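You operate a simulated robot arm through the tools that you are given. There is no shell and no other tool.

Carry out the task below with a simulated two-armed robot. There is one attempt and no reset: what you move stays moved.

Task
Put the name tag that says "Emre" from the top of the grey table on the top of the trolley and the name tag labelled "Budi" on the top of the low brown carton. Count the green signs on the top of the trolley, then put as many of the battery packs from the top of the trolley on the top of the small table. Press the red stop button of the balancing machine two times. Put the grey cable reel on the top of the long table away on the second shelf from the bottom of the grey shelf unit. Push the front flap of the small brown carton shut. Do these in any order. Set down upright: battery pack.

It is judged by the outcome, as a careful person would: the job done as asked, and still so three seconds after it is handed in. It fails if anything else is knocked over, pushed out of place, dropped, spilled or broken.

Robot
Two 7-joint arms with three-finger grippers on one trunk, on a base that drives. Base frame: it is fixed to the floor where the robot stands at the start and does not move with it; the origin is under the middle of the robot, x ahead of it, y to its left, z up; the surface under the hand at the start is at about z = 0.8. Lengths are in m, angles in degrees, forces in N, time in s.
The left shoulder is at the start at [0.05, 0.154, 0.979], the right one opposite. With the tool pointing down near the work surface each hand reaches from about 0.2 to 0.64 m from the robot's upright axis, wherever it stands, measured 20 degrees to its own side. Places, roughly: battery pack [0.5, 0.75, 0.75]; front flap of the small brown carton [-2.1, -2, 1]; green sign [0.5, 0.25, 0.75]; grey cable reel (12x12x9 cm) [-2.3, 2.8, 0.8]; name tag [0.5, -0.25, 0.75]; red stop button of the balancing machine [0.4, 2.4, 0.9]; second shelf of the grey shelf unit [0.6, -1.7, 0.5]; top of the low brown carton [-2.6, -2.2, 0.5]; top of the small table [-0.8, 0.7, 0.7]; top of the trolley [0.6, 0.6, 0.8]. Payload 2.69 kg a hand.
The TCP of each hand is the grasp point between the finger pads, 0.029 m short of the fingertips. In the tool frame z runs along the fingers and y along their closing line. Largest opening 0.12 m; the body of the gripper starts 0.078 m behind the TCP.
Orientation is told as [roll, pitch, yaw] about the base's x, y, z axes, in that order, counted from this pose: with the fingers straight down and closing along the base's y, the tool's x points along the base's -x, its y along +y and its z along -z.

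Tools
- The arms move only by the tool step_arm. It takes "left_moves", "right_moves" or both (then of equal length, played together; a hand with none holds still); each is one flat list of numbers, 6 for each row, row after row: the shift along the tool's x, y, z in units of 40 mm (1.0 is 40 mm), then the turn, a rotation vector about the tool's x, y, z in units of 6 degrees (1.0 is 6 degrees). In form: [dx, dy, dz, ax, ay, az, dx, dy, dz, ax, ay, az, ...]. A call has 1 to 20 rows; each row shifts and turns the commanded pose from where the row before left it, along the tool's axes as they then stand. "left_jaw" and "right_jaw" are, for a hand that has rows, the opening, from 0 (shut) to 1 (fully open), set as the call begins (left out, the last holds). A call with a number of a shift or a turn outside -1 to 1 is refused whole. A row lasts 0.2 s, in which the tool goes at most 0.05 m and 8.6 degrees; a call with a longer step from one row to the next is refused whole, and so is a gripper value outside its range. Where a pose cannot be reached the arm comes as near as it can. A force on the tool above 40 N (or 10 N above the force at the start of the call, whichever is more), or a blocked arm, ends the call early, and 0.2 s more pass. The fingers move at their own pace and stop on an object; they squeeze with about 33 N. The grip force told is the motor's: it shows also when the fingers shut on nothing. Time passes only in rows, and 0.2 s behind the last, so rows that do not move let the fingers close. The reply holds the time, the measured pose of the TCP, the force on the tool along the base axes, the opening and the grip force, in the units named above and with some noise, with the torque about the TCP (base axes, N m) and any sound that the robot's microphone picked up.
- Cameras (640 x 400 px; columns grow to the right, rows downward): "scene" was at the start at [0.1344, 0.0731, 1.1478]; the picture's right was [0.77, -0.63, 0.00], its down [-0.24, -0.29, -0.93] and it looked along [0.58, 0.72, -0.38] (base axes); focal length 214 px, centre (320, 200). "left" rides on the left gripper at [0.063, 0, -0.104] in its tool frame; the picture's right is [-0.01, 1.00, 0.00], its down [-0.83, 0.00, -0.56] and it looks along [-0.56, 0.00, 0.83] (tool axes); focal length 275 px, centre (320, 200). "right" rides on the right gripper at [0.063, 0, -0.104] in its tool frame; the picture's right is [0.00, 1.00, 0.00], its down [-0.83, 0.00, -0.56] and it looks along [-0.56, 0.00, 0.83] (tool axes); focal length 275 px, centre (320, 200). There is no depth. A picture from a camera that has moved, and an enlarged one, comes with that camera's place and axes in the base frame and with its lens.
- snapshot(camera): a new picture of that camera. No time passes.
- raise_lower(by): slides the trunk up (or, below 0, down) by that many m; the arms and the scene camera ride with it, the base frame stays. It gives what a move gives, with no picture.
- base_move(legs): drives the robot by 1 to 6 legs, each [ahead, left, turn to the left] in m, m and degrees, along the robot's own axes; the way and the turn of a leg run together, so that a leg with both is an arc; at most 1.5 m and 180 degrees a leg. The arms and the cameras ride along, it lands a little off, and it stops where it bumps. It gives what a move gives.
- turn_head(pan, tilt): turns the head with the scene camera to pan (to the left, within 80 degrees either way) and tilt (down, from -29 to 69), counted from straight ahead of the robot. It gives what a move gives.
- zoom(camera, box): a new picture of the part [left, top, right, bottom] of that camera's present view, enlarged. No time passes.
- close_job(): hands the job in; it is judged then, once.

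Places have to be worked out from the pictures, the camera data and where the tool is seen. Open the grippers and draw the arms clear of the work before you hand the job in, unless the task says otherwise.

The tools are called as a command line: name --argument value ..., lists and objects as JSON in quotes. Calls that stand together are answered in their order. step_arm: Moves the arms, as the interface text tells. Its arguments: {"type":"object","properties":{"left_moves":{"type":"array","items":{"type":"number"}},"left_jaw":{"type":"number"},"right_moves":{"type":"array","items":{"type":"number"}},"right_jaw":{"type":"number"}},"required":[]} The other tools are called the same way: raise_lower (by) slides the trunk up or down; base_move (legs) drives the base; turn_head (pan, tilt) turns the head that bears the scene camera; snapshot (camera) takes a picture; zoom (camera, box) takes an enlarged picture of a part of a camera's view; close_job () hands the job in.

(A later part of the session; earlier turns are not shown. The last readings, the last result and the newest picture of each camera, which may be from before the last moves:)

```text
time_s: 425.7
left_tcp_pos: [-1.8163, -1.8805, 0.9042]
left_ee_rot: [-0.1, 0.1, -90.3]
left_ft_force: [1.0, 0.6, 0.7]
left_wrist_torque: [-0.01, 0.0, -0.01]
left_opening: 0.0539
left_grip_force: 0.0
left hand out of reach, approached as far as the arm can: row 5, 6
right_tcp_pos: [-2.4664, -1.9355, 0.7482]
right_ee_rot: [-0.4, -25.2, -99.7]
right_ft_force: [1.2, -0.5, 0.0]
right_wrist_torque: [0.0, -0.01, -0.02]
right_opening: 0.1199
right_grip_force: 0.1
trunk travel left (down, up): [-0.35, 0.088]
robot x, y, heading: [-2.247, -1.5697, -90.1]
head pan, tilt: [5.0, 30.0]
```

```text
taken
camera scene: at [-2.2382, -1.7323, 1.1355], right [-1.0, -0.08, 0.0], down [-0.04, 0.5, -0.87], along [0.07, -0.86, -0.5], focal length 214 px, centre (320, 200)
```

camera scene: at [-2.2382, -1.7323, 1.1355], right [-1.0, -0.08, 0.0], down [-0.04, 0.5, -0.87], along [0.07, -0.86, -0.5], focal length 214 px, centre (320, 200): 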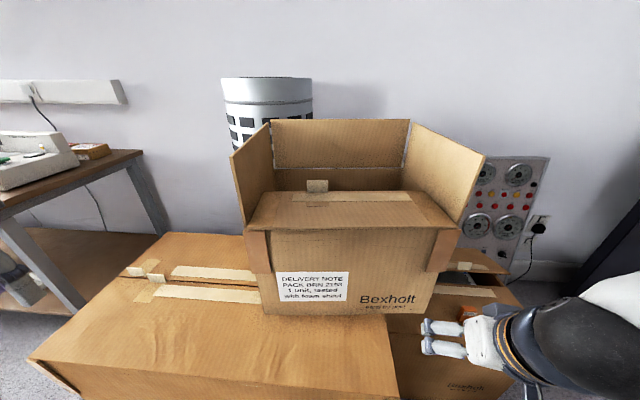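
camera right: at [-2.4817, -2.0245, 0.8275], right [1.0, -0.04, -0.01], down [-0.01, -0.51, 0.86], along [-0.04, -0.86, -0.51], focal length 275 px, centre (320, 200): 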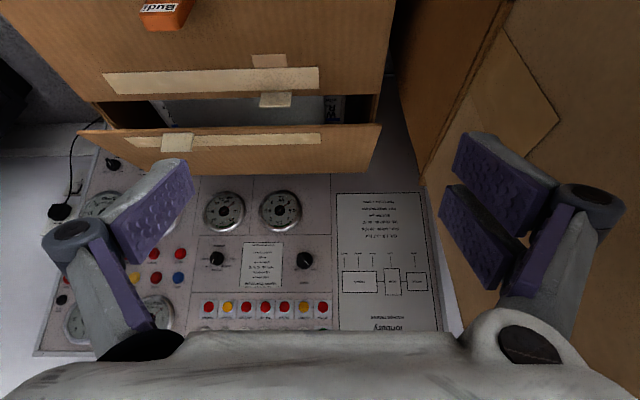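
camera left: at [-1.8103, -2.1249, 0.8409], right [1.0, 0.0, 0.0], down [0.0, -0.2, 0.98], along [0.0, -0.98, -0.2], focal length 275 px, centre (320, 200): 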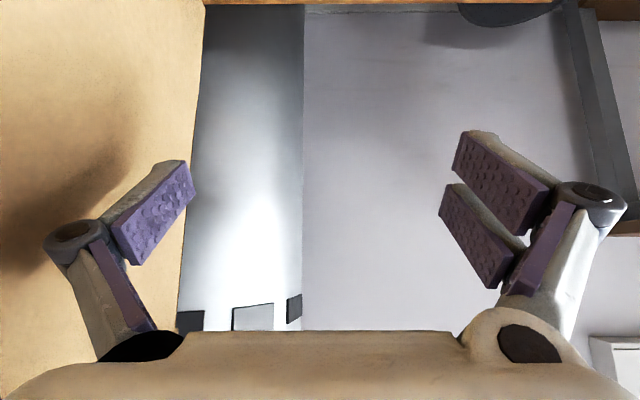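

Left hand is clear. I shift the base 0.15 m right, and move the right hand forward alongside the carton's right wall with its aligned yaw.

base_move --legs '[[0, -0.15, 0]]'

step_arm --right_moves '[-0.75, 0, 0.35, 0, 0, 0, -0.75, 0, 0.35, 0, 0, 0, -0.75, 0, 0.35, 0, 0, 0, -0.75, 0, 0.35, 0, 0, 0, -0.75, 0, 0.35, 0, 0, 0, -0.75, 0, 0.35, 0, 0, 0]'

turn_head --pan 10 --tilt 35

snapshot --camera "scene"

snapshot --camera "right"

```text
time_s: 427.5
left_tcp_pos: [-1.9666, -1.8797, 0.9046]
left_ee_rot: [0.0, -0.1, -90.5]
left_ft_force: [-0.1, 0.4, 0.1]
left_wrist_torque: [0.03, -0.02, 0.0]
left_opening: 0.0541
left_grip_force: 0.0
right_tcp_pos: [-2.6185, -1.9354, 0.7471]
right_ee_rot: [-0.4, -25.2, -99.7]
right_ft_force: [0.5, 1.1, -0.1]
right_wrist_torque: [0.0, -0.02, -0.02]
right_opening: 0.1198
right_grip_force: 0.0
trunk travel left (down, up): [-0.35, 0.088]
robot x, y, heading: [-2.3956, -1.5651, -90.4]
head pan, tilt: [5.0, 30.0]
```

```text
time_s: 428.9
left_tcp_pos: [-1.9665, -1.8797, 0.9047]
left_ee_rot: [-0.2, 0.0, -90.5]
left_ft_force: [0.5, 0.9, 0.0]
left_wrist_torque: [-0.01, -0.02, 0.02]
left_opening: 0.0541
left_grip_force: 0.0
right_tcp_pos: [-2.6521, -2.1329, 0.7491]
right_ee_rot: [-0.5, -25.0, -99.7]
right_ft_force: [-0.1, 0.5, 0.4]
right_wrist_torque: [0.07, 0.0, 0.01]
right_opening: 0.1198
right_grip_force: 0.1
trunk travel left (down, up): [-0.35, 0.088]
robot x, y, heading: [-2.3932, -1.5641, -90.5]
head pan, tilt: [5.0, 30.0]
```

```text
time_s: 429.6
left_tcp_pos: [-1.9671, -1.8798, 0.9053]
left_ee_rot: [-0.1, -0.1, -90.5]
left_ft_force: [-0.4, 0.3, -0.6]
left_wrist_torque: [-0.04, 0.0, 0.0]
left_opening: 0.054
left_grip_force: 0.1
right_tcp_pos: [-2.6502, -2.132, 0.7474]
right_ee_rot: [-0.5, -25.2, -99.7]
right_ft_force: [0.4, -0.3, 0.1]
right_wrist_torque: [0.02, -0.03, 0.02]
right_opening: 0.1199
right_grip_force: 0.1
trunk travel left (down, up): [-0.35, 0.088]
robot x, y, heading: [-2.3942, -1.5694, -90.3]
head pan, tilt: [10.0, 35.0]
```

```text
taken
camera scene: at [-2.3815, -1.7284, 1.1277], right [-0.99, -0.17, 0.0], down [-0.1, 0.57, -0.82], along [0.14, -0.81, -0.57], focal length 214 px, centre (320, 200)
```

scene: 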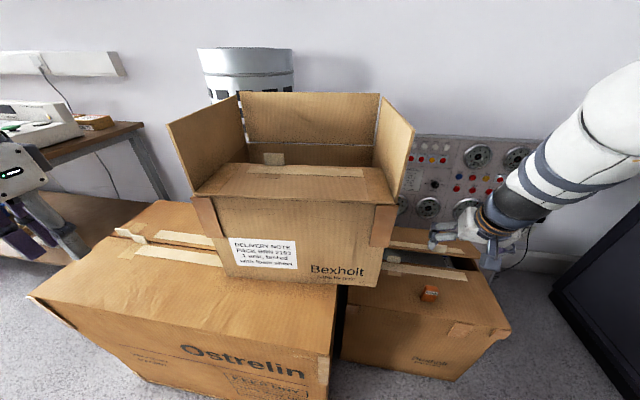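

```text
taken
camera right: at [-2.6332, -2.0321, 0.8167], right [0.99, -0.17, -0.01], down [-0.08, -0.51, 0.86], along [-0.15, -0.84, -0.52], focal length 275 px, centre (320, 200)
```

right: 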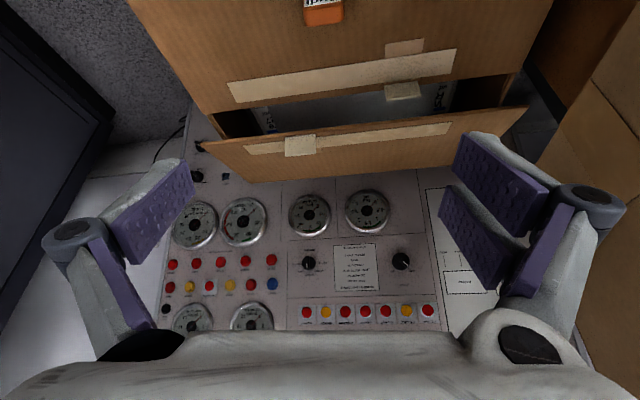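

I move the hand +x toward the wall and then push in steps, checking as the carton aligns.

step_arm --right_moves '[0.12, 0.79, -0.056, 0, 0, 0, 0.12, 0.79, -0.056, 0, 0, 0, 0.06, 0.4, -0.028, 0, 0, 0]'

step_arm --right_moves '[0.06, 0.4, -0.028, 0, 0, 0, 0.06, 0.4, -0.028, 0, 0, 0]'

step_arm --right_moves '[0.06, 0.4, -0.028, 0, 0, 0, 0.06, 0.4, -0.028, 0, 0, 0]'

snapshot --camera "scene"

```text
time_s: 430.4
left_tcp_pos: [-1.9671, -1.88, 0.9048]
left_ee_rot: [-0.1, 0.0, -90.5]
left_ft_force: [-0.2, 0.9, -0.2]
left_wrist_torque: [-0.01, 0.02, 0.01]
left_opening: 0.0539
left_grip_force: 0.0
right_tcp_pos: [-2.5713, -2.1315, 0.7453]
right_ee_rot: [-0.4, -25.2, -99.6]
right_ft_force: [0.1, -0.2, 1.2]
right_wrist_torque: [0.03, 0.0, 0.0]
right_opening: 0.12
right_grip_force: 0.1
trunk travel left (down, up): [-0.35, 0.088]
robot x, y, heading: [-2.3946, -1.5653, -90.1]
head pan, tilt: [10.0, 35.0]
```

```text
time_s: 431.0
left_tcp_pos: [-1.9693, -1.8801, 0.9046]
left_ee_rot: [-0.2, -0.1, -90.5]
left_ft_force: [0.7, -0.2, -0.2]
left_wrist_torque: [0.0, -0.02, 0.02]
left_opening: 0.0539
left_grip_force: 0.0
right_tcp_pos: [-2.5423, -2.1305, 0.7481]
right_ee_rot: [-0.4, -25.3, -99.9]
right_ft_force: [-12.4, 3.2, 4.8]
right_wrist_torque: [0.0, -0.84, 0.48]
right_opening: 0.1156
right_grip_force: 0.0
trunk travel left (down, up): [-0.35, 0.088]
robot x, y, heading: [-2.395, -1.5639, -90.4]
head pan, tilt: [10.0, 35.0]
```

```text
time_s: 431.6
left_tcp_pos: [-1.968, -1.8812, 0.9047]
left_ee_rot: [-0.1, -0.1, -90.5]
left_ft_force: [0.5, -0.4, -0.5]
left_wrist_torque: [-0.03, 0.06, 0.03]
left_opening: 0.0541
left_grip_force: 0.1
right_tcp_pos: [-2.508, -2.132, 0.7455]
right_ee_rot: [-0.4, -25.2, -99.9]
right_ft_force: [-8.3, 3.4, 3.7]
right_wrist_torque: [-0.05, -0.52, 0.33]
right_opening: 0.1161
right_grip_force: 0.1
trunk travel left (down, up): [-0.35, 0.088]
robot x, y, heading: [-2.395, -1.5684, -90.3]
head pan, tilt: [10.0, 35.0]
```

```text
taken
camera scene: at [-2.3821, -1.728, 1.1277], right [-0.99, -0.17, 0.0], down [-0.1, 0.56, -0.82], along [0.14, -0.81, -0.57], focal length 214 px, centre (320, 200)
```

scene: 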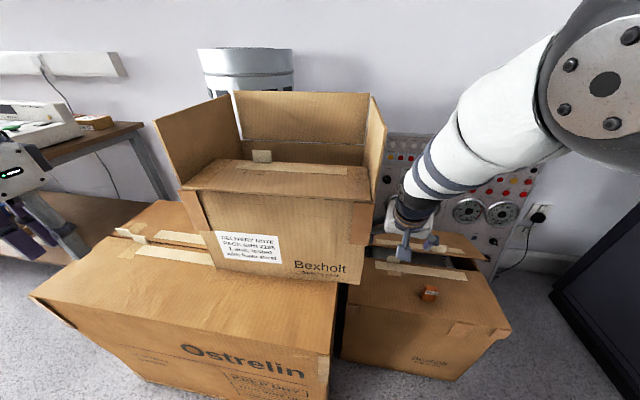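

It slides left and is turning the right way. I continue 6 cm, then measure the label.

step_arm --right_moves '[0.06, 0.4, -0.028, 0, 0, 0, 0.06, 0.4, -0.028, 0, 0, 0, 0.06, 0.4, -0.028, 0, 0, 0, 0.06, 0.4, -0.028, 0, 0, 0]'

zoom --camera "scene" --box '[150, 200, 390, 320]'

```text
time_s: 432.6
left_tcp_pos: [-1.9668, -1.8811, 0.904]
left_ee_rot: [-0.1, 0.0, -90.4]
left_ft_force: [-0.1, -0.2, 0.6]
left_wrist_torque: [0.01, 0.03, 0.0]
left_opening: 0.0541
left_grip_force: 0.1
right_tcp_pos: [-2.4399, -2.1324, 0.746]
right_ee_rot: [-0.4, -25.1, -99.7]
right_ft_force: [-6.8, 2.1, 0.4]
right_wrist_torque: [-0.08, -0.17, 0.29]
right_opening: 0.1153
right_grip_force: 0.1
trunk travel left (down, up): [-0.35, 0.088]
robot x, y, heading: [-2.3947, -1.5636, -90.5]
head pan, tilt: [10.0, 35.0]
```

```text
2.67 times, centred on (270, 260) of scene
camera zoom: at [-2.3818, -1.7282, 1.1276], right [-0.99, -0.17, 0.0], down [-0.1, 0.57, -0.82], along [0.14, -0.81, -0.57], focal length 572 px, centre (453, 40)
```

zoom: 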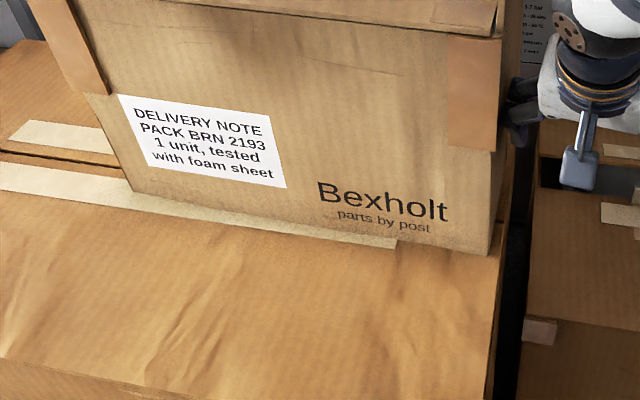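

The carton is now ≈7 cm short in x, ≈4.5 cm too far back, and 7.5° short. To pull it toward me I will hook the free edge of the closed flap (force passes through its hinge). I first retract the right hand to the front, raise it, and recentre the base.

step_arm --right_moves '[0, -0.9, 0, 0, 0, 0, 0, -0.5, 0, 0, 0, 0, 0.75, 0, -0.35, 0, 0, 0, 0.75, 0, -0.35, 0, 0, 0, 0.75, 0, -0.35, 0, 0, 0, 0.75, 0, -0.35, 0, 0, 0, 0.75, 0, -0.35, 0, 0, 0, 0.5, 0, -0.23, 0, 0, 0, -0.376, 0, -0.818, 0, 0, 0, -0.376, 0, -0.818, 0, 0, 0, -0.376, 0, -0.818, 0, 0, 0, -0.376, 0, -0.818, 0, 0, 0, -0.376, 0, -0.818, 0, 0, 0, -0.376, 0, -0.818, 0, 0, 0]'

snapshot --camera "scene"

```text
time_s: 435.6
left_tcp_pos: [-1.9663, -1.8809, 0.9052]
left_ee_rot: [0.0, 0.0, -90.5]
left_ft_force: [-0.2, 0.5, 0.2]
left_wrist_torque: [-0.02, -0.01, 0.0]
left_opening: 0.0541
left_grip_force: 0.0
right_tcp_pos: [-2.4639, -1.9367, 0.9607]
right_ee_rot: [-0.6, -25.2, -99.7]
right_ft_force: [0.7, 0.8, 0.0]
right_wrist_torque: [0.01, 0.02, -0.02]
right_opening: 0.12
right_grip_force: 0.0
trunk travel left (down, up): [-0.35, 0.088]
robot x, y, heading: [-2.3971, -1.5643, -90.3]
head pan, tilt: [10.0, 35.0]
```

```text
taken
camera scene: at [-2.3815, -1.7283, 1.1277], right [-0.99, -0.17, 0.0], down [-0.1, 0.57, -0.82], along [0.14, -0.81, -0.57], focal length 214 px, centre (320, 200)
```

scene: 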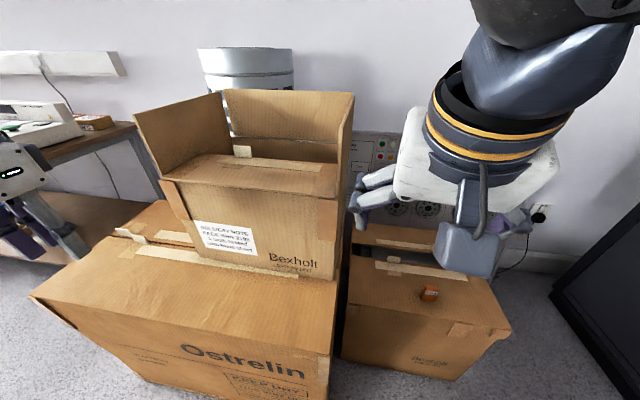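

I shift the base left 0.25 m so the hand is in front of the carton's middle, then look.

base_move --legs '[[0, 0.25, 0]]'

base_move --legs '[[0.06, 0, 0]]'

snapshot --camera "right"

snapshot --camera "scene"

```text
time_s: 438.1
left_tcp_pos: [-1.7182, -1.8801, 0.9042]
left_ee_rot: [-0.1, -0.1, -90.3]
left_ft_force: [-1.1, -0.2, -0.6]
left_wrist_torque: [0.04, -0.01, -0.03]
left_opening: 0.0541
left_grip_force: 0.1
right_tcp_pos: [-2.2154, -1.938, 0.9607]
right_ee_rot: [-0.4, -25.1, -99.6]
right_ft_force: [-0.1, 0.3, -1.2]
right_wrist_torque: [0.0, 0.01, -0.01]
right_opening: 0.12
right_grip_force: 0.0
trunk travel left (down, up): [-0.35, 0.088]
robot x, y, heading: [-2.1483, -1.5639, -90.3]
head pan, tilt: [10.0, 35.0]
```

```text
time_s: 439.1
left_tcp_pos: [-1.7191, -1.9401, 0.9052]
left_ee_rot: [-0.1, 0.0, -90.3]
left_ft_force: [0.0, -0.2, -0.3]
left_wrist_torque: [0.02, 0.01, 0.02]
left_opening: 0.054
left_grip_force: 0.0
right_tcp_pos: [-2.217, -1.9972, 0.9602]
right_ee_rot: [-0.4, -25.3, -99.5]
right_ft_force: [-0.4, -0.4, 0.4]
right_wrist_torque: [0.03, 0.04, 0.01]
right_opening: 0.1199
right_grip_force: 0.1
trunk travel left (down, up): [-0.35, 0.088]
robot x, y, heading: [-2.1462, -1.627, -90.0]
head pan, tilt: [10.0, 35.0]
```

```text
taken
camera right: at [-2.1987, -1.897, 1.0286], right [0.99, -0.16, -0.01], down [-0.08, -0.51, 0.86], along [-0.15, -0.84, -0.52], focal length 275 px, centre (320, 200)
```

right: 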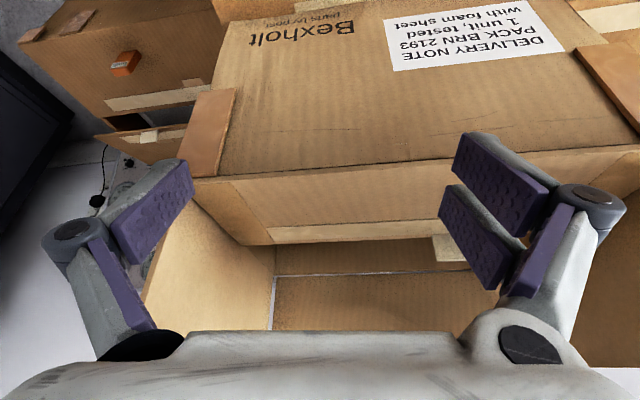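

```text
taken
camera scene: at [-2.1339, -1.7884, 1.1275], right [-0.99, -0.17, 0.0], down [-0.1, 0.57, -0.82], along [0.14, -0.81, -0.57], focal length 214 px, centre (320, 200)
```

scene: 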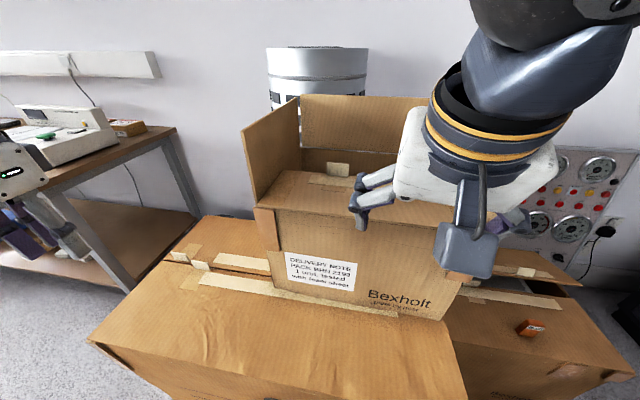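

The flap's free edge is visible with a small tab near its middle. I set the jaw to ~80 mm, shift left to centre at x≈-2.15, and move forward above the closed flap.

step_arm --right_moves '[0.13, 0.85, -0.06, 0, 0, 0, 0.13, 0.85, -0.06, 0, 0, 0, -0.68, 0, 0.317, 0, 0, 0, -0.68, 0, 0.317, 0, 0, 0, -0.68, 0, 0.317, 0, 0, 0, -0.68, 0, 0.317, 0, 0, 0, -0.68, 0, 0.317, 0, 0, 0]' --right_jaw 0.67

snapshot --camera "right"

snapshot --camera "scene"

```text
time_s: 440.7
left_tcp_pos: [-1.7179, -1.939, 0.9056]
left_ee_rot: [-0.1, 0.0, -90.3]
left_ft_force: [-0.4, 0.3, -0.6]
left_wrist_torque: [0.04, 0.02, 0.02]
left_opening: 0.054
left_grip_force: 0.1
right_tcp_pos: [-2.1726, -2.1439, 0.9599]
right_ee_rot: [-0.3, -25.3, -99.5]
right_ft_force: [0.4, 0.6, 0.0]
right_wrist_torque: [0.01, 0.03, 0.01]
right_opening: 0.0803
right_grip_force: 0.1
trunk travel left (down, up): [-0.35, 0.088]
robot x, y, heading: [-2.1499, -1.6253, -90.0]
head pan, tilt: [10.0, 35.0]
```

```text
taken
camera right: at [-2.1535, -2.0455, 1.0287], right [0.99, -0.16, -0.01], down [-0.08, -0.51, 0.86], along [-0.14, -0.84, -0.51], focal length 275 px, centre (320, 200)
```

right: 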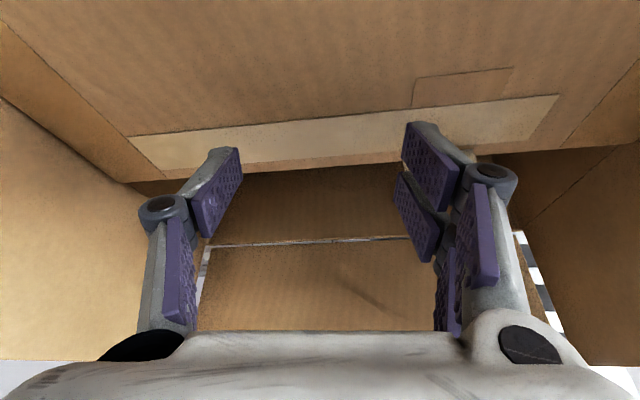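

```text
taken
camera scene: at [-2.1339, -1.7879, 1.1276], right [-0.99, -0.17, 0.0], down [-0.1, 0.57, -0.82], along [0.14, -0.81, -0.57], focal length 214 px, centre (320, 200)
```

scene: 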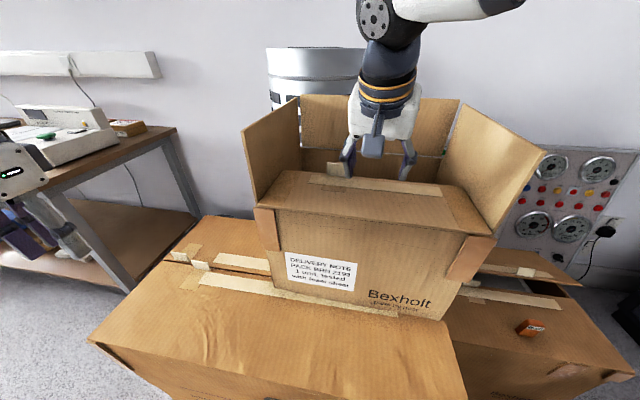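

Measured free edge at y≈-2.20 (angle 1.8°). I go 10 cm further so the fingers are just beyond the edge, then check before lowering.

step_arm --right_moves '[-0.68, 0, 0.317, 0, 0, 0, -0.68, 0, 0.317, 0, 0, 0, -0.68, 0, 0.317, 0, 0, 0, -0.3, 0, 0.14, 0, 0, 0]'

snapshot --camera "right"

zoom --camera "scene" --box '[240, 60, 480, 240]'

```text
time_s: 441.7
left_tcp_pos: [-1.7184, -1.9395, 0.9051]
left_ee_rot: [0.0, 0.0, -90.4]
left_ft_force: [-0.2, -0.3, 0.2]
left_wrist_torque: [0.01, -0.01, -0.01]
left_opening: 0.0541
left_grip_force: 0.1
right_tcp_pos: [-2.1903, -2.247, 0.9611]
right_ee_rot: [-0.4, -25.1, -99.5]
right_ft_force: [1.1, 0.1, 0.0]
right_wrist_torque: [0.0, -0.04, 0.0]
right_opening: 0.0807
right_grip_force: 0.0
trunk travel left (down, up): [-0.35, 0.088]
robot x, y, heading: [-2.149, -1.6227, -90.3]
head pan, tilt: [10.0, 35.0]
```

```text
taken
camera right: at [-2.1719, -2.1468, 1.0289], right [0.99, -0.16, -0.01], down [-0.08, -0.51, 0.86], along [-0.14, -0.84, -0.52], focal length 275 px, centre (320, 200)
```

right: 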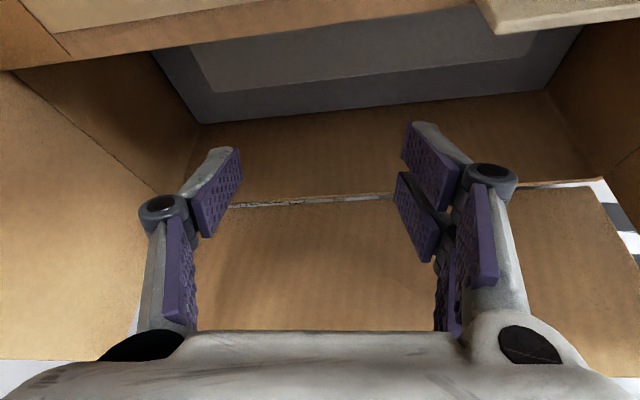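

```text
2.22 times, centred on (360, 150) of scene
camera zoom: at [-2.1339, -1.7876, 1.1277], right [-0.99, -0.17, 0.0], down [-0.1, 0.57, -0.82], along [0.14, -0.81, -0.57], focal length 477 px, centre (231, 311)
```

zoom: 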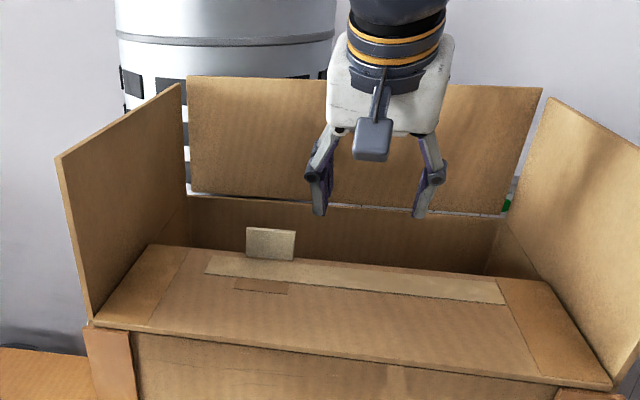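

The fingers are behind the flap's edge, above the open part. I lower 6 cm so that they reach below the flap level.

step_arm --right_moves '[0.317, 0, 0.68, 0, 0, 0, 0.317, 0, 0.68, 0, 0, 0]'

snapshot --camera "right"

zoom --camera "scene" --box '[240, 60, 480, 240]'

```text
time_s: 442.3
left_tcp_pos: [-1.7185, -1.9384, 0.9056]
left_ee_rot: [-0.2, -0.1, -90.2]
left_ft_force: [-0.2, -0.2, -0.4]
left_wrist_torque: [-0.02, 0.01, 0.02]
left_opening: 0.054
left_grip_force: 0.1
right_tcp_pos: [-2.1909, -2.2474, 0.8998]
right_ee_rot: [-0.4, -25.2, -99.6]
right_ft_force: [0.4, 0.2, -0.2]
right_wrist_torque: [0.01, 0.02, 0.0]
right_opening: 0.0802
right_grip_force: 0.1
trunk travel left (down, up): [-0.35, 0.088]
robot x, y, heading: [-2.148, -1.6262, -89.9]
head pan, tilt: [10.0, 35.0]
```

```text
taken
camera right: at [-2.1725, -2.1471, 0.9679], right [0.99, -0.17, -0.01], down [-0.08, -0.51, 0.86], along [-0.15, -0.84, -0.52], focal length 275 px, centre (320, 200)
```

right: 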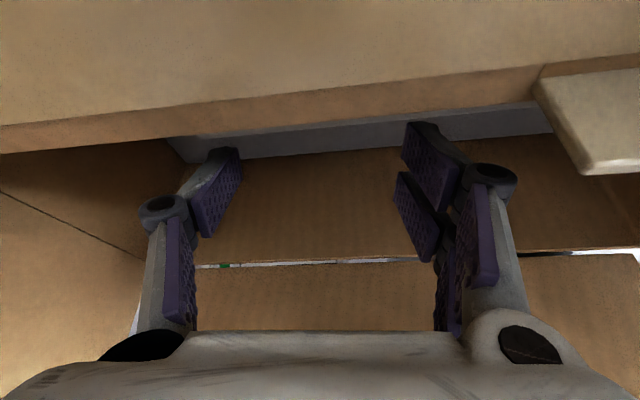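

```text
2.22 times, centred on (360, 150) of scene
camera zoom: at [-2.1339, -1.7877, 1.1277], right [-0.99, -0.17, 0.0], down [-0.1, 0.57, -0.82], along [0.14, -0.81, -0.57], focal length 477 px, centre (231, 311)
```

zoom: 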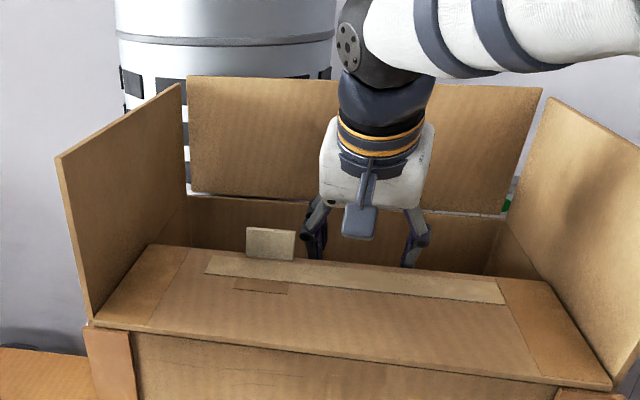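

Fingers are hooked behind the flap's edge. I pull toward me in small steps, watching the force.

step_arm --right_moves '[0.45, 0, -0.21, 0, 0, 0, 0.34, 0, -0.16, 0, 0, 0]'

step_arm --right_moves '[0.34, 0, -0.16, 0, 0, 0]'

snapshot --camera "scene"

```text
time_s: 442.9
left_tcp_pos: [-1.7189, -1.9387, 0.9044]
left_ee_rot: [-0.1, 0.0, -90.3]
left_ft_force: [-0.1, 1.8, 0.3]
left_wrist_torque: [-0.05, 0.0, 0.01]
left_opening: 0.054
left_grip_force: 0.2
right_tcp_pos: [-2.1869, -2.2124, 0.9022]
right_ee_rot: [-0.3, -25.3, -99.5]
right_ft_force: [-0.6, -9.2, 3.6]
right_wrist_torque: [0.04, -0.01, -0.13]
right_opening: 0.0806
right_grip_force: 0.1
trunk travel left (down, up): [-0.35, 0.088]
robot x, y, heading: [-2.1487, -1.6255, -90.0]
head pan, tilt: [10.0, 35.0]
```

```text
time_s: 443.3
left_tcp_pos: [-1.7194, -1.9379, 0.9036]
left_ee_rot: [-0.1, 0.0, -90.3]
left_ft_force: [-0.5, 0.2, -0.9]
left_wrist_torque: [-0.03, 0.0, 0.02]
left_opening: 0.054
left_grip_force: 0.1
right_tcp_pos: [-2.1841, -2.196, 0.8994]
right_ee_rot: [-0.3, -25.2, -99.5]
right_ft_force: [-1.2, -6.4, 6.7]
right_wrist_torque: [0.08, -0.17, -0.09]
right_opening: 0.0801
right_grip_force: 0.1
trunk travel left (down, up): [-0.35, 0.088]
robot x, y, heading: [-2.1472, -1.6296, -90.4]
head pan, tilt: [10.0, 35.0]
```

```text
taken
camera scene: at [-2.134, -1.7876, 1.1277], right [-0.99, -0.17, 0.0], down [-0.1, 0.56, -0.82], along [0.14, -0.81, -0.57], focal length 214 px, centre (320, 200)
```

scene: 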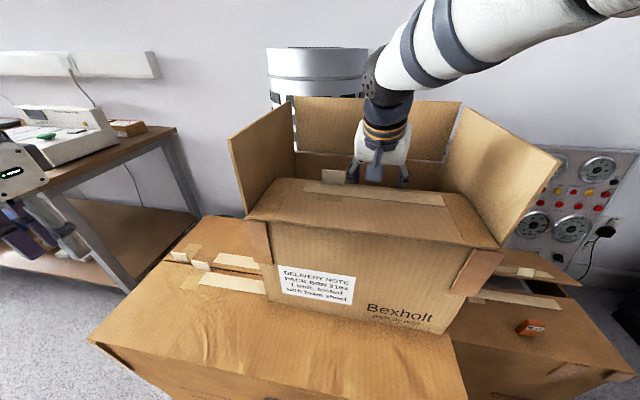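

It works: the carton follows, and the flap stays shut. I measure the label, then continue.

zoom --camera "scene" --box '[230, 220, 470, 340]'

```text
2.67 times, centred on (350, 280) of scene
camera zoom: at [-2.134, -1.7876, 1.1277], right [-0.99, -0.17, 0.0], down [-0.1, 0.56, -0.82], along [0.14, -0.81, -0.57], focal length 572 px, centre (240, -13)
```

zoom: 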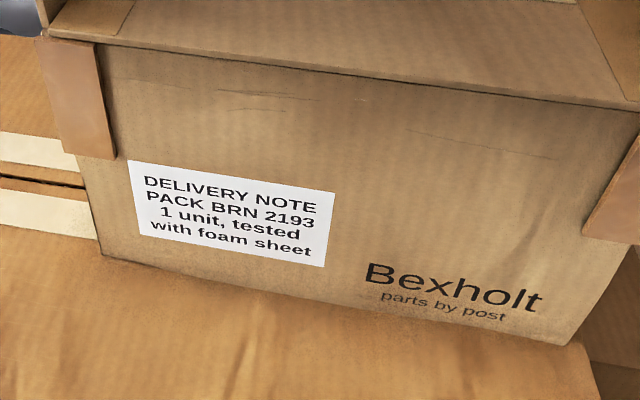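

The carton moved ≈3.6 cm toward me without rotating (angle ≈1°). To rotate it clockwise I re-hook nearer its right end: forward 2 cm, 7.5 cm to the right, then pull again.

step_arm --right_moves '[-0.55, 0, 0.25, 0, 0, 0, 0, -0.95, 0, 0, 0, 0, 0, -0.95, 0, 0, 0, 0]'

snapshot --camera "right"

step_arm --right_moves '[0.45, 0, -0.21, 0, 0, 0, 0.34, 0, -0.16, 0, 0, 0]'

zoom --camera "scene" --box '[230, 220, 470, 340]'

```text
time_s: 444.1
left_tcp_pos: [-1.7193, -1.9382, 0.9041]
left_ee_rot: [-0.1, 0.1, -90.3]
left_ft_force: [0.0, 0.5, -0.7]
left_wrist_torque: [-0.01, 0.01, -0.01]
left_opening: 0.054
left_grip_force: 0.1
right_tcp_pos: [-2.2603, -2.207, 0.9016]
right_ee_rot: [-0.4, -25.2, -99.4]
right_ft_force: [0.4, -0.8, 0.5]
right_wrist_torque: [-0.02, 0.0, 0.01]
right_opening: 0.0802
right_grip_force: 0.0
trunk travel left (down, up): [-0.35, 0.088]
robot x, y, heading: [-2.1489, -1.6244, -90.1]
head pan, tilt: [10.0, 35.0]
```

```text
taken
camera right: at [-2.2427, -2.1077, 0.97], right [0.99, -0.16, -0.01], down [-0.08, -0.51, 0.86], along [-0.14, -0.84, -0.52], focal length 275 px, centre (320, 200)
```

right: 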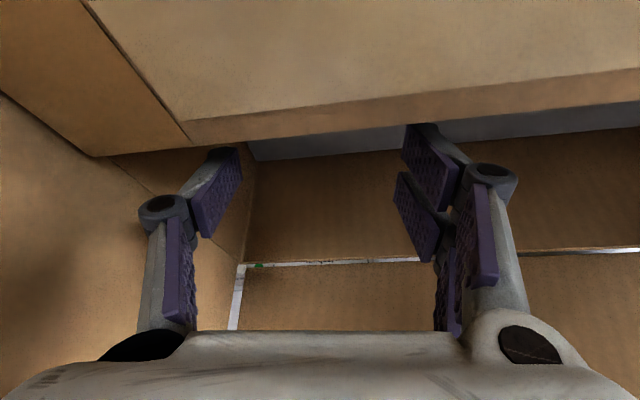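

```text
time_s: 444.7
left_tcp_pos: [-1.7196, -1.9393, 0.9031]
left_ee_rot: [-0.1, 0.0, -90.3]
left_ft_force: [-0.4, -0.5, -0.7]
left_wrist_torque: [-0.01, 0.01, 0.0]
left_opening: 0.0539
left_grip_force: 0.0
right_tcp_pos: [-2.2562, -2.175, 0.9012]
right_ee_rot: [-0.4, -25.3, -99.7]
right_ft_force: [-3.5, -7.5, 4.1]
right_wrist_torque: [0.02, -0.13, -0.25]
right_opening: 0.0781
right_grip_force: 0.1
trunk travel left (down, up): [-0.35, 0.088]
robot x, y, heading: [-2.1506, -1.6233, -90.2]
head pan, tilt: [10.0, 35.0]
```

```text
2.67 times, centred on (350, 280) of scene
camera zoom: at [-2.1344, -1.788, 1.1277], right [-0.99, -0.17, 0.0], down [-0.1, 0.57, -0.82], along [0.14, -0.81, -0.57], focal length 572 px, centre (240, -13)
```

zoom: 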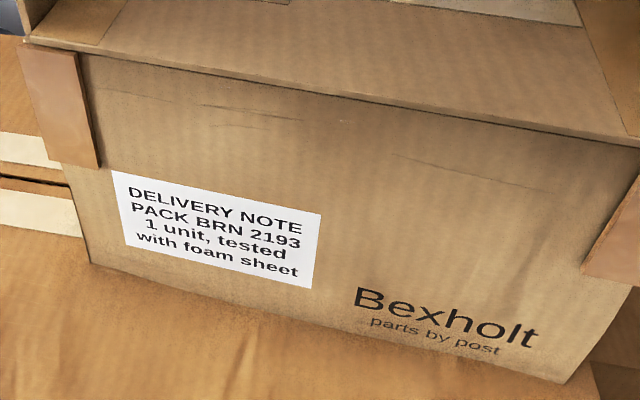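

Rotating well (≈3.1° now). I pull another 3 cm at this spot.

step_arm --right_moves '[0.34, 0, -0.16, 0, 0, 0, 0.34, 0, -0.16, 0, 0, 0]'

zoom --camera "scene" --box '[230, 220, 470, 340]'

```text
time_s: 445.3
left_tcp_pos: [-1.7197, -1.9392, 0.9038]
left_ee_rot: [-0.2, 0.1, -90.3]
left_ft_force: [-0.2, 0.2, 0.1]
left_wrist_torque: [-0.03, 0.01, 0.01]
left_opening: 0.054
left_grip_force: 0.1
right_tcp_pos: [-2.2486, -2.1453, 0.9018]
right_ee_rot: [-0.5, -25.1, -99.4]
right_ft_force: [-3.7, -7.5, 3.5]
right_wrist_torque: [0.03, -0.12, -0.31]
right_opening: 0.079
right_grip_force: 0.1
trunk travel left (down, up): [-0.35, 0.088]
robot x, y, heading: [-2.148, -1.6257, -90.2]
head pan, tilt: [10.0, 35.0]
```

```text
2.67 times, centred on (350, 280) of scene
camera zoom: at [-2.1343, -1.7883, 1.1276], right [-0.99, -0.17, 0.0], down [-0.1, 0.57, -0.82], along [0.14, -0.81, -0.57], focal length 572 px, centre (240, -13)
```

zoom: 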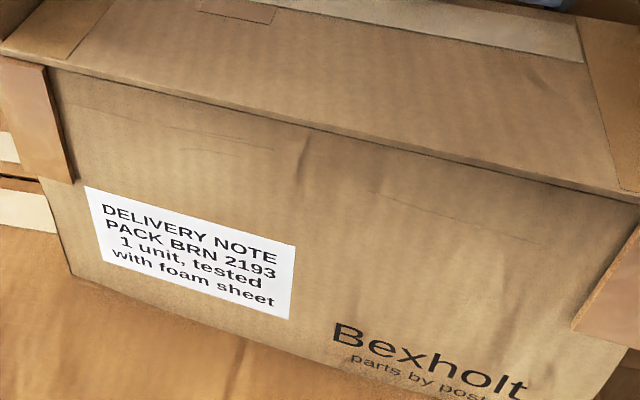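

Angle is now ≈7.0°, centre ≈(-2.160,-2.152) vs. target (-2.1205,-2.162). Remaining: ≈4 cm in +x plus ≈2° — a push from the right will do. I unhook (forward, up) and withdraw the hand over the front.

step_arm --right_moves '[-0.35, 0, 0.16, 0, 0, 0, -0.376, 0, -0.818, 0, 0, 0, -0.376, 0, -0.818, 0, 0, 0, -0.2, 0, -0.41, 0, 0, 0, 0.68, 0, -0.317, 0, 0, 0, 0.68, 0, -0.317, 0, 0, 0, 0.68, 0, -0.317, 0, 0, 0, 0.68, 0, -0.317, 0, 0, 0, 0.68, 0, -0.317, 0, 0, 0, 0.5, 0, -0.23, 0, 0, 0]'

snapshot --camera "scene"

```text
time_s: 447.5
left_tcp_pos: [-1.7184, -1.9382, 0.9041]
left_ee_rot: [0.0, 0.0, -90.3]
left_ft_force: [-0.4, 0.3, -0.2]
left_wrist_torque: [0.02, 0.0, -0.02]
left_opening: 0.054
left_grip_force: 0.0
right_tcp_pos: [-2.2222, -1.9881, 0.992]
right_ee_rot: [-0.4, -25.1, -99.6]
right_ft_force: [-0.8, 0.0, 0.1]
right_wrist_torque: [0.01, 0.01, 0.01]
right_opening: 0.0805
right_grip_force: 0.1
trunk travel left (down, up): [-0.35, 0.088]
robot x, y, heading: [-2.1482, -1.6249, -90.3]
head pan, tilt: [10.0, 35.0]
```

```text
taken
camera scene: at [-2.1339, -1.7874, 1.1277], right [-0.99, -0.17, 0.0], down [-0.1, 0.56, -0.82], along [0.14, -0.81, -0.57], focal length 214 px, centre (320, 200)
```

scene: 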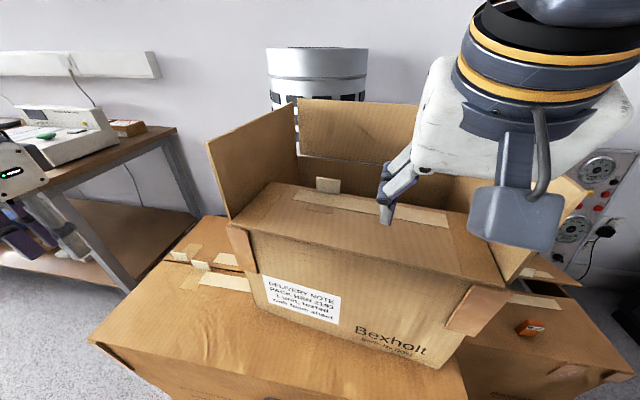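

I back the base 0.1 m, shift right 0.27 m, then lower the right hand beside the carton's right wall.

base_move --legs '[[-0.1, 0, 0], [0, -0.27, 0]]'

step_arm --right_moves '[0.376, 0, 0.818, 0, 0, 0, 0.376, 0, 0.818, 0, 0, 0, 0.376, 0, 0.818, 0, 0, 0, 0.376, 0, 0.818, 0, 0, 0, 0.376, 0, 0.818, 0, 0, 0, 0.376, 0, 0.818, 0, 0, 0, 0.2, 0, 0.44, 0, 0, 0]' --right_jaw 1

snapshot --camera "scene"

```text
time_s: 450.9
left_tcp_pos: [-1.9898, -1.8369, 0.905]
left_ee_rot: [0.0, -0.1, -90.2]
left_ft_force: [-1.4, 0.1, -0.3]
left_wrist_torque: [0.0, -0.01, 0.04]
left_opening: 0.0539
left_grip_force: 0.0
right_tcp_pos: [-2.4939, -1.8879, 0.991]
right_ee_rot: [-0.4, -25.2, -99.4]
right_ft_force: [-0.8, -0.9, -0.3]
right_wrist_torque: [-0.04, 0.0, 0.02]
right_opening: 0.0805
right_grip_force: 0.0
trunk travel left (down, up): [-0.35, 0.088]
robot x, y, heading: [-2.418, -1.5247, -90.1]
head pan, tilt: [10.0, 35.0]
```

```text
time_s: 452.5
left_tcp_pos: [-1.9886, -1.8367, 0.9042]
left_ee_rot: [-0.1, 0.0, -90.2]
left_ft_force: [0.0, -0.1, -0.6]
left_wrist_torque: [-0.03, 0.03, -0.02]
left_opening: 0.054
left_grip_force: 0.1
right_tcp_pos: [-2.4959, -1.8885, 0.7562]
right_ee_rot: [-0.4, -25.2, -99.5]
right_ft_force: [0.1, -0.2, -0.3]
right_wrist_torque: [-0.03, -0.03, -0.03]
right_opening: 0.1198
right_grip_force: 0.1
trunk travel left (down, up): [-0.35, 0.088]
robot x, y, heading: [-2.4201, -1.5251, -90.1]
head pan, tilt: [10.0, 35.0]
```

```text
taken
camera scene: at [-2.4052, -1.6872, 1.1277], right [-0.98, -0.17, 0.0], down [-0.1, 0.56, -0.82], along [0.14, -0.81, -0.57], focal length 214 px, centre (320, 200)
```

scene: 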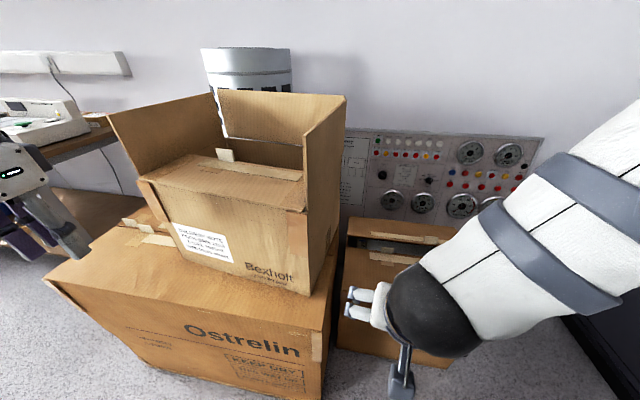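

I advance 21 cm alongside the right wall (well above Budi), then push +x in small steps.

step_arm --right_moves '[-0.68, 0, 0.317, 0, 0, 0, -0.68, 0, 0.317, 0, 0, 0, -0.68, 0, 0.317, 0, 0, 0, -0.68, 0, 0.317, 0, 0, 0, -0.68, 0, 0.317, 0, 0, 0, -0.68, 0, 0.317, 0, 0, 0, -0.68, 0, 0.317, 0, 0, 0]'

step_arm --right_moves '[0.12, 0.79, -0.056, 0, 0, 0, 0.12, 0.79, -0.056, 0, 0, 0]'

snapshot --camera "scene"

```text
time_s: 454.1
left_tcp_pos: [-1.9903, -1.8378, 0.9042]
left_ee_rot: [-0.2, 0.1, -90.2]
left_ft_force: [0.1, 0.0, -0.2]
left_wrist_torque: [0.02, 0.0, -0.01]
left_opening: 0.0539
left_grip_force: 0.0
right_tcp_pos: [-2.5314, -2.0989, 0.755]
right_ee_rot: [-0.4, -25.2, -99.5]
right_ft_force: [-0.5, 0.4, -0.1]
right_wrist_torque: [0.01, 0.01, -0.01]
right_opening: 0.1199
right_grip_force: 0.1
trunk travel left (down, up): [-0.35, 0.088]
robot x, y, heading: [-2.416, -1.5258, -89.8]
head pan, tilt: [10.0, 35.0]
```

```text
time_s: 454.7
left_tcp_pos: [-1.9902, -1.8365, 0.9052]
left_ee_rot: [-0.1, 0.1, -90.3]
left_ft_force: [-1.2, -0.8, 0.5]
left_wrist_torque: [-0.02, -0.04, -0.01]
left_opening: 0.0537
left_grip_force: 0.0
right_tcp_pos: [-2.464, -2.0963, 0.7552]
right_ee_rot: [-0.4, -25.2, -99.3]
right_ft_force: [0.3, 0.3, -0.1]
right_wrist_torque: [-0.01, 0.01, 0.02]
right_opening: 0.12
right_grip_force: 0.0
trunk travel left (down, up): [-0.35, 0.088]
robot x, y, heading: [-2.4173, -1.5232, -89.9]
head pan, tilt: [10.0, 35.0]
```

```text
taken
camera scene: at [-2.4049, -1.6871, 1.1277], right [-0.98, -0.17, 0.0], down [-0.1, 0.56, -0.82], along [0.14, -0.81, -0.57], focal length 214 px, centre (320, 200)
```

scene: 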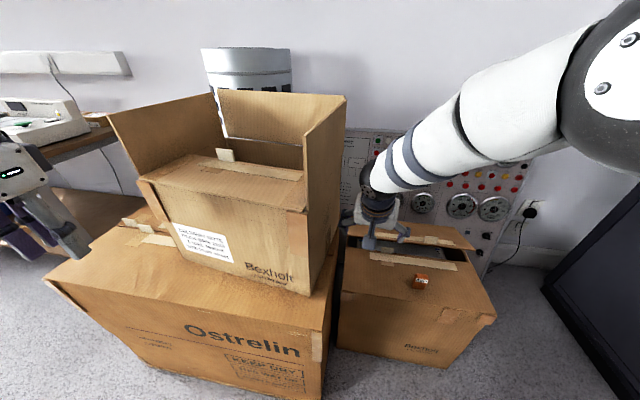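

Next I push: ~4.5 cm to contact and then ~4 cm more, measuring in between.

step_arm --right_moves '[0.06, 0.4, -0.028, 0, 0, 0, 0.06, 0.4, -0.028, 0, 0, 0, 0.06, 0.4, -0.028, 0, 0, 0]'

step_arm --right_moves '[0.06, 0.4, -0.028, 0, 0, 0, 0.05, 0.3, -0.021, 0, 0, 0]'

zoom --camera "scene" --box '[110, 190, 350, 310]'

```text
time_s: 455.5
left_tcp_pos: [-1.9905, -1.8375, 0.9045]
left_ee_rot: [-0.1, 0.0, -90.3]
left_ft_force: [0.6, -0.9, 0.5]
left_wrist_torque: [0.03, 0.02, -0.02]
left_opening: 0.0542
left_grip_force: 0.0
right_tcp_pos: [-2.4196, -2.098, 0.7575]
right_ee_rot: [-0.4, -25.3, -99.5]
right_ft_force: [-13.7, 2.8, 7.7]
right_wrist_torque: [0.01, -0.97, 0.48]
right_opening: 0.1161
right_grip_force: 0.0
trunk travel left (down, up): [-0.35, 0.088]
robot x, y, heading: [-2.4213, -1.5238, -89.9]
head pan, tilt: [10.0, 35.0]
```

```text
time_s: 456.1
left_tcp_pos: [-1.99, -1.8361, 0.9043]
left_ee_rot: [-0.1, 0.0, -90.2]
left_ft_force: [0.4, 0.3, -0.2]
left_wrist_torque: [0.0, -0.01, -0.01]
left_opening: 0.054
left_grip_force: 0.0
right_tcp_pos: [-2.3897, -2.0959, 0.7565]
right_ee_rot: [-0.4, -25.2, -99.4]
right_ft_force: [-8.5, 2.5, 2.6]
right_wrist_torque: [-0.04, -0.48, 0.31]
right_opening: 0.1163
right_grip_force: 0.0
trunk travel left (down, up): [-0.35, 0.088]
robot x, y, heading: [-2.4188, -1.5259, -90.3]
head pan, tilt: [10.0, 35.0]
```

```text
2.67 times, centred on (230, 250) of scene
camera zoom: at [-2.4058, -1.6868, 1.1277], right [-0.98, -0.17, 0.0], down [-0.1, 0.56, -0.82], along [0.14, -0.81, -0.57], focal length 572 px, centre (560, 67)
```

zoom: 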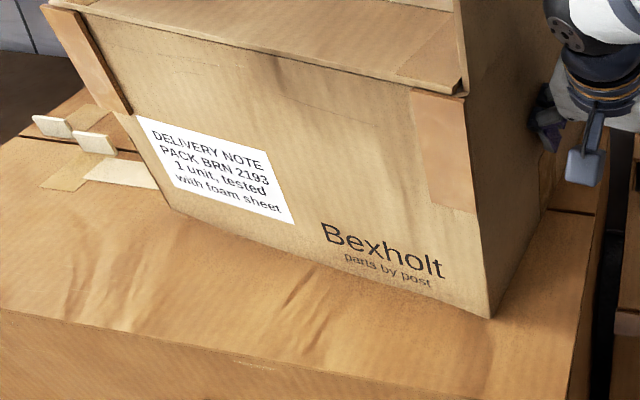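

The label is now at (-1.938,-2.032)/(-2.090,-2.007), angle 9.3° — matching the original (-1.937,-2.035)/(-2.088,-2.011) within millimetres. I withdraw the right hand carefully: away from the wall, back, then up.

step_arm --right_moves '[0, -0.8, 0, 0, 0, 0, 0, -0.9, 0, 0, 0, 0, 0.68, 0, -0.317, 0, 0, 0, 0.68, 0, -0.317, 0, 0, 0, 0.68, 0, -0.317, 0, 0, 0, 0.68, 0, -0.317, 0, 0, 0, 0.68, 0, -0.317, 0, 0, 0, 0.68, 0, -0.317, 0, 0, 0, -0.376, 0, -0.818, 0, 0, 0, -0.376, 0, -0.818, 0, 0, 0, -0.376, 0, -0.818, 0, 0, 0, -0.376, 0, -0.818, 0, 0, 0, -0.376, 0, -0.818, 0, 0, 0]'

snapshot --camera "scene"

```text
time_s: 458.9
left_tcp_pos: [-1.9903, -1.8368, 0.9048]
left_ee_rot: [-0.1, -0.1, -90.2]
left_ft_force: [-0.5, 0.1, 0.6]
left_wrist_torque: [0.04, 0.01, 0.0]
left_opening: 0.0543
left_grip_force: 0.0
right_tcp_pos: [-2.4254, -1.9077, 0.935]
right_ee_rot: [-0.4, -25.2, -99.4]
right_ft_force: [0.5, 0.6, 0.4]
right_wrist_torque: [0.01, -0.04, -0.03]
right_opening: 0.1199
right_grip_force: 0.0
trunk travel left (down, up): [-0.35, 0.088]
robot x, y, heading: [-2.4214, -1.5246, -89.9]
head pan, tilt: [10.0, 35.0]
```

```text
taken
camera scene: at [-2.4053, -1.6871, 1.1277], right [-0.98, -0.17, 0.0], down [-0.1, 0.56, -0.82], along [0.14, -0.81, -0.57], focal length 214 px, centre (320, 200)
```

scene: 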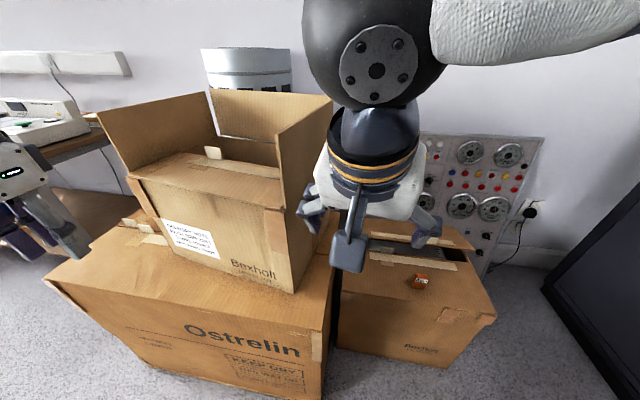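

The hand is clear of the carton. I back the base straight away 0.25 m and re-check the carton's position and flap.

base_move --legs '[[-0.2, 0, 0]]'

turn_head --pan 20 --tilt 30

snapshot --camera "scene"

zoom --camera "scene" --box '[130, 110, 370, 290]'

```text
time_s: 460.5
left_tcp_pos: [-1.9903, -1.6373, 0.9043]
left_ee_rot: [-0.1, -0.1, -90.4]
left_ft_force: [0.7, 0.2, 0.4]
left_wrist_torque: [-0.01, 0.03, -0.03]
left_opening: 0.0539
left_grip_force: 0.0
right_tcp_pos: [-2.4255, -1.707, 0.9336]
right_ee_rot: [-0.4, -25.2, -99.6]
right_ft_force: [0.0, 0.2, 0.1]
right_wrist_torque: [-0.07, 0.0, 0.0]
right_opening: 0.1202
right_grip_force: 0.0
trunk travel left (down, up): [-0.35, 0.088]
robot x, y, heading: [-2.4215, -1.3226, -90.2]
head pan, tilt: [10.0, 35.0]
```

```text
time_s: 461.2
left_tcp_pos: [-1.9908, -1.6381, 0.9041]
left_ee_rot: [-0.1, 0.0, -90.4]
left_ft_force: [0.5, 0.1, -0.7]
left_wrist_torque: [0.0, 0.01, 0.0]
left_opening: 0.0539
left_grip_force: 0.0
right_tcp_pos: [-2.4261, -1.7069, 0.9333]
right_ee_rot: [-0.4, -25.2, -99.5]
right_ft_force: [-0.8, 0.6, 0.2]
right_wrist_torque: [0.02, -0.02, 0.0]
right_opening: 0.1198
right_grip_force: 0.2
trunk travel left (down, up): [-0.35, 0.088]
robot x, y, heading: [-2.4192, -1.321, -90.3]
head pan, tilt: [20.0, 30.0]
```

```text
taken
camera scene: at [-2.3899, -1.4846, 1.1355], right [-0.94, -0.34, 0.0], down [-0.17, 0.47, -0.87], along [0.29, -0.81, -0.5], focal length 214 px, centre (320, 200)
```

scene: 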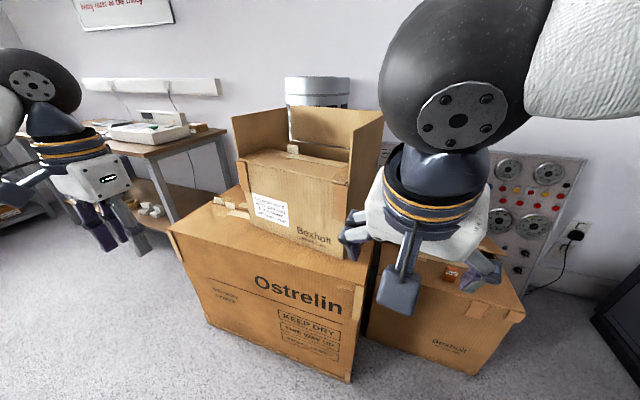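

```text
2.22 times, centred on (250, 200) of scene
camera zoom: at [-2.3899, -1.4846, 1.1355], right [-0.94, -0.34, 0.0], down [-0.17, 0.47, -0.87], along [0.29, -0.81, -0.5], focal length 477 px, centre (476, 200)
```

zoom: 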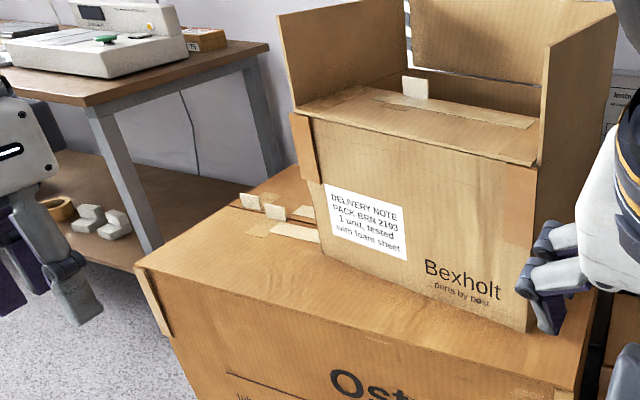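

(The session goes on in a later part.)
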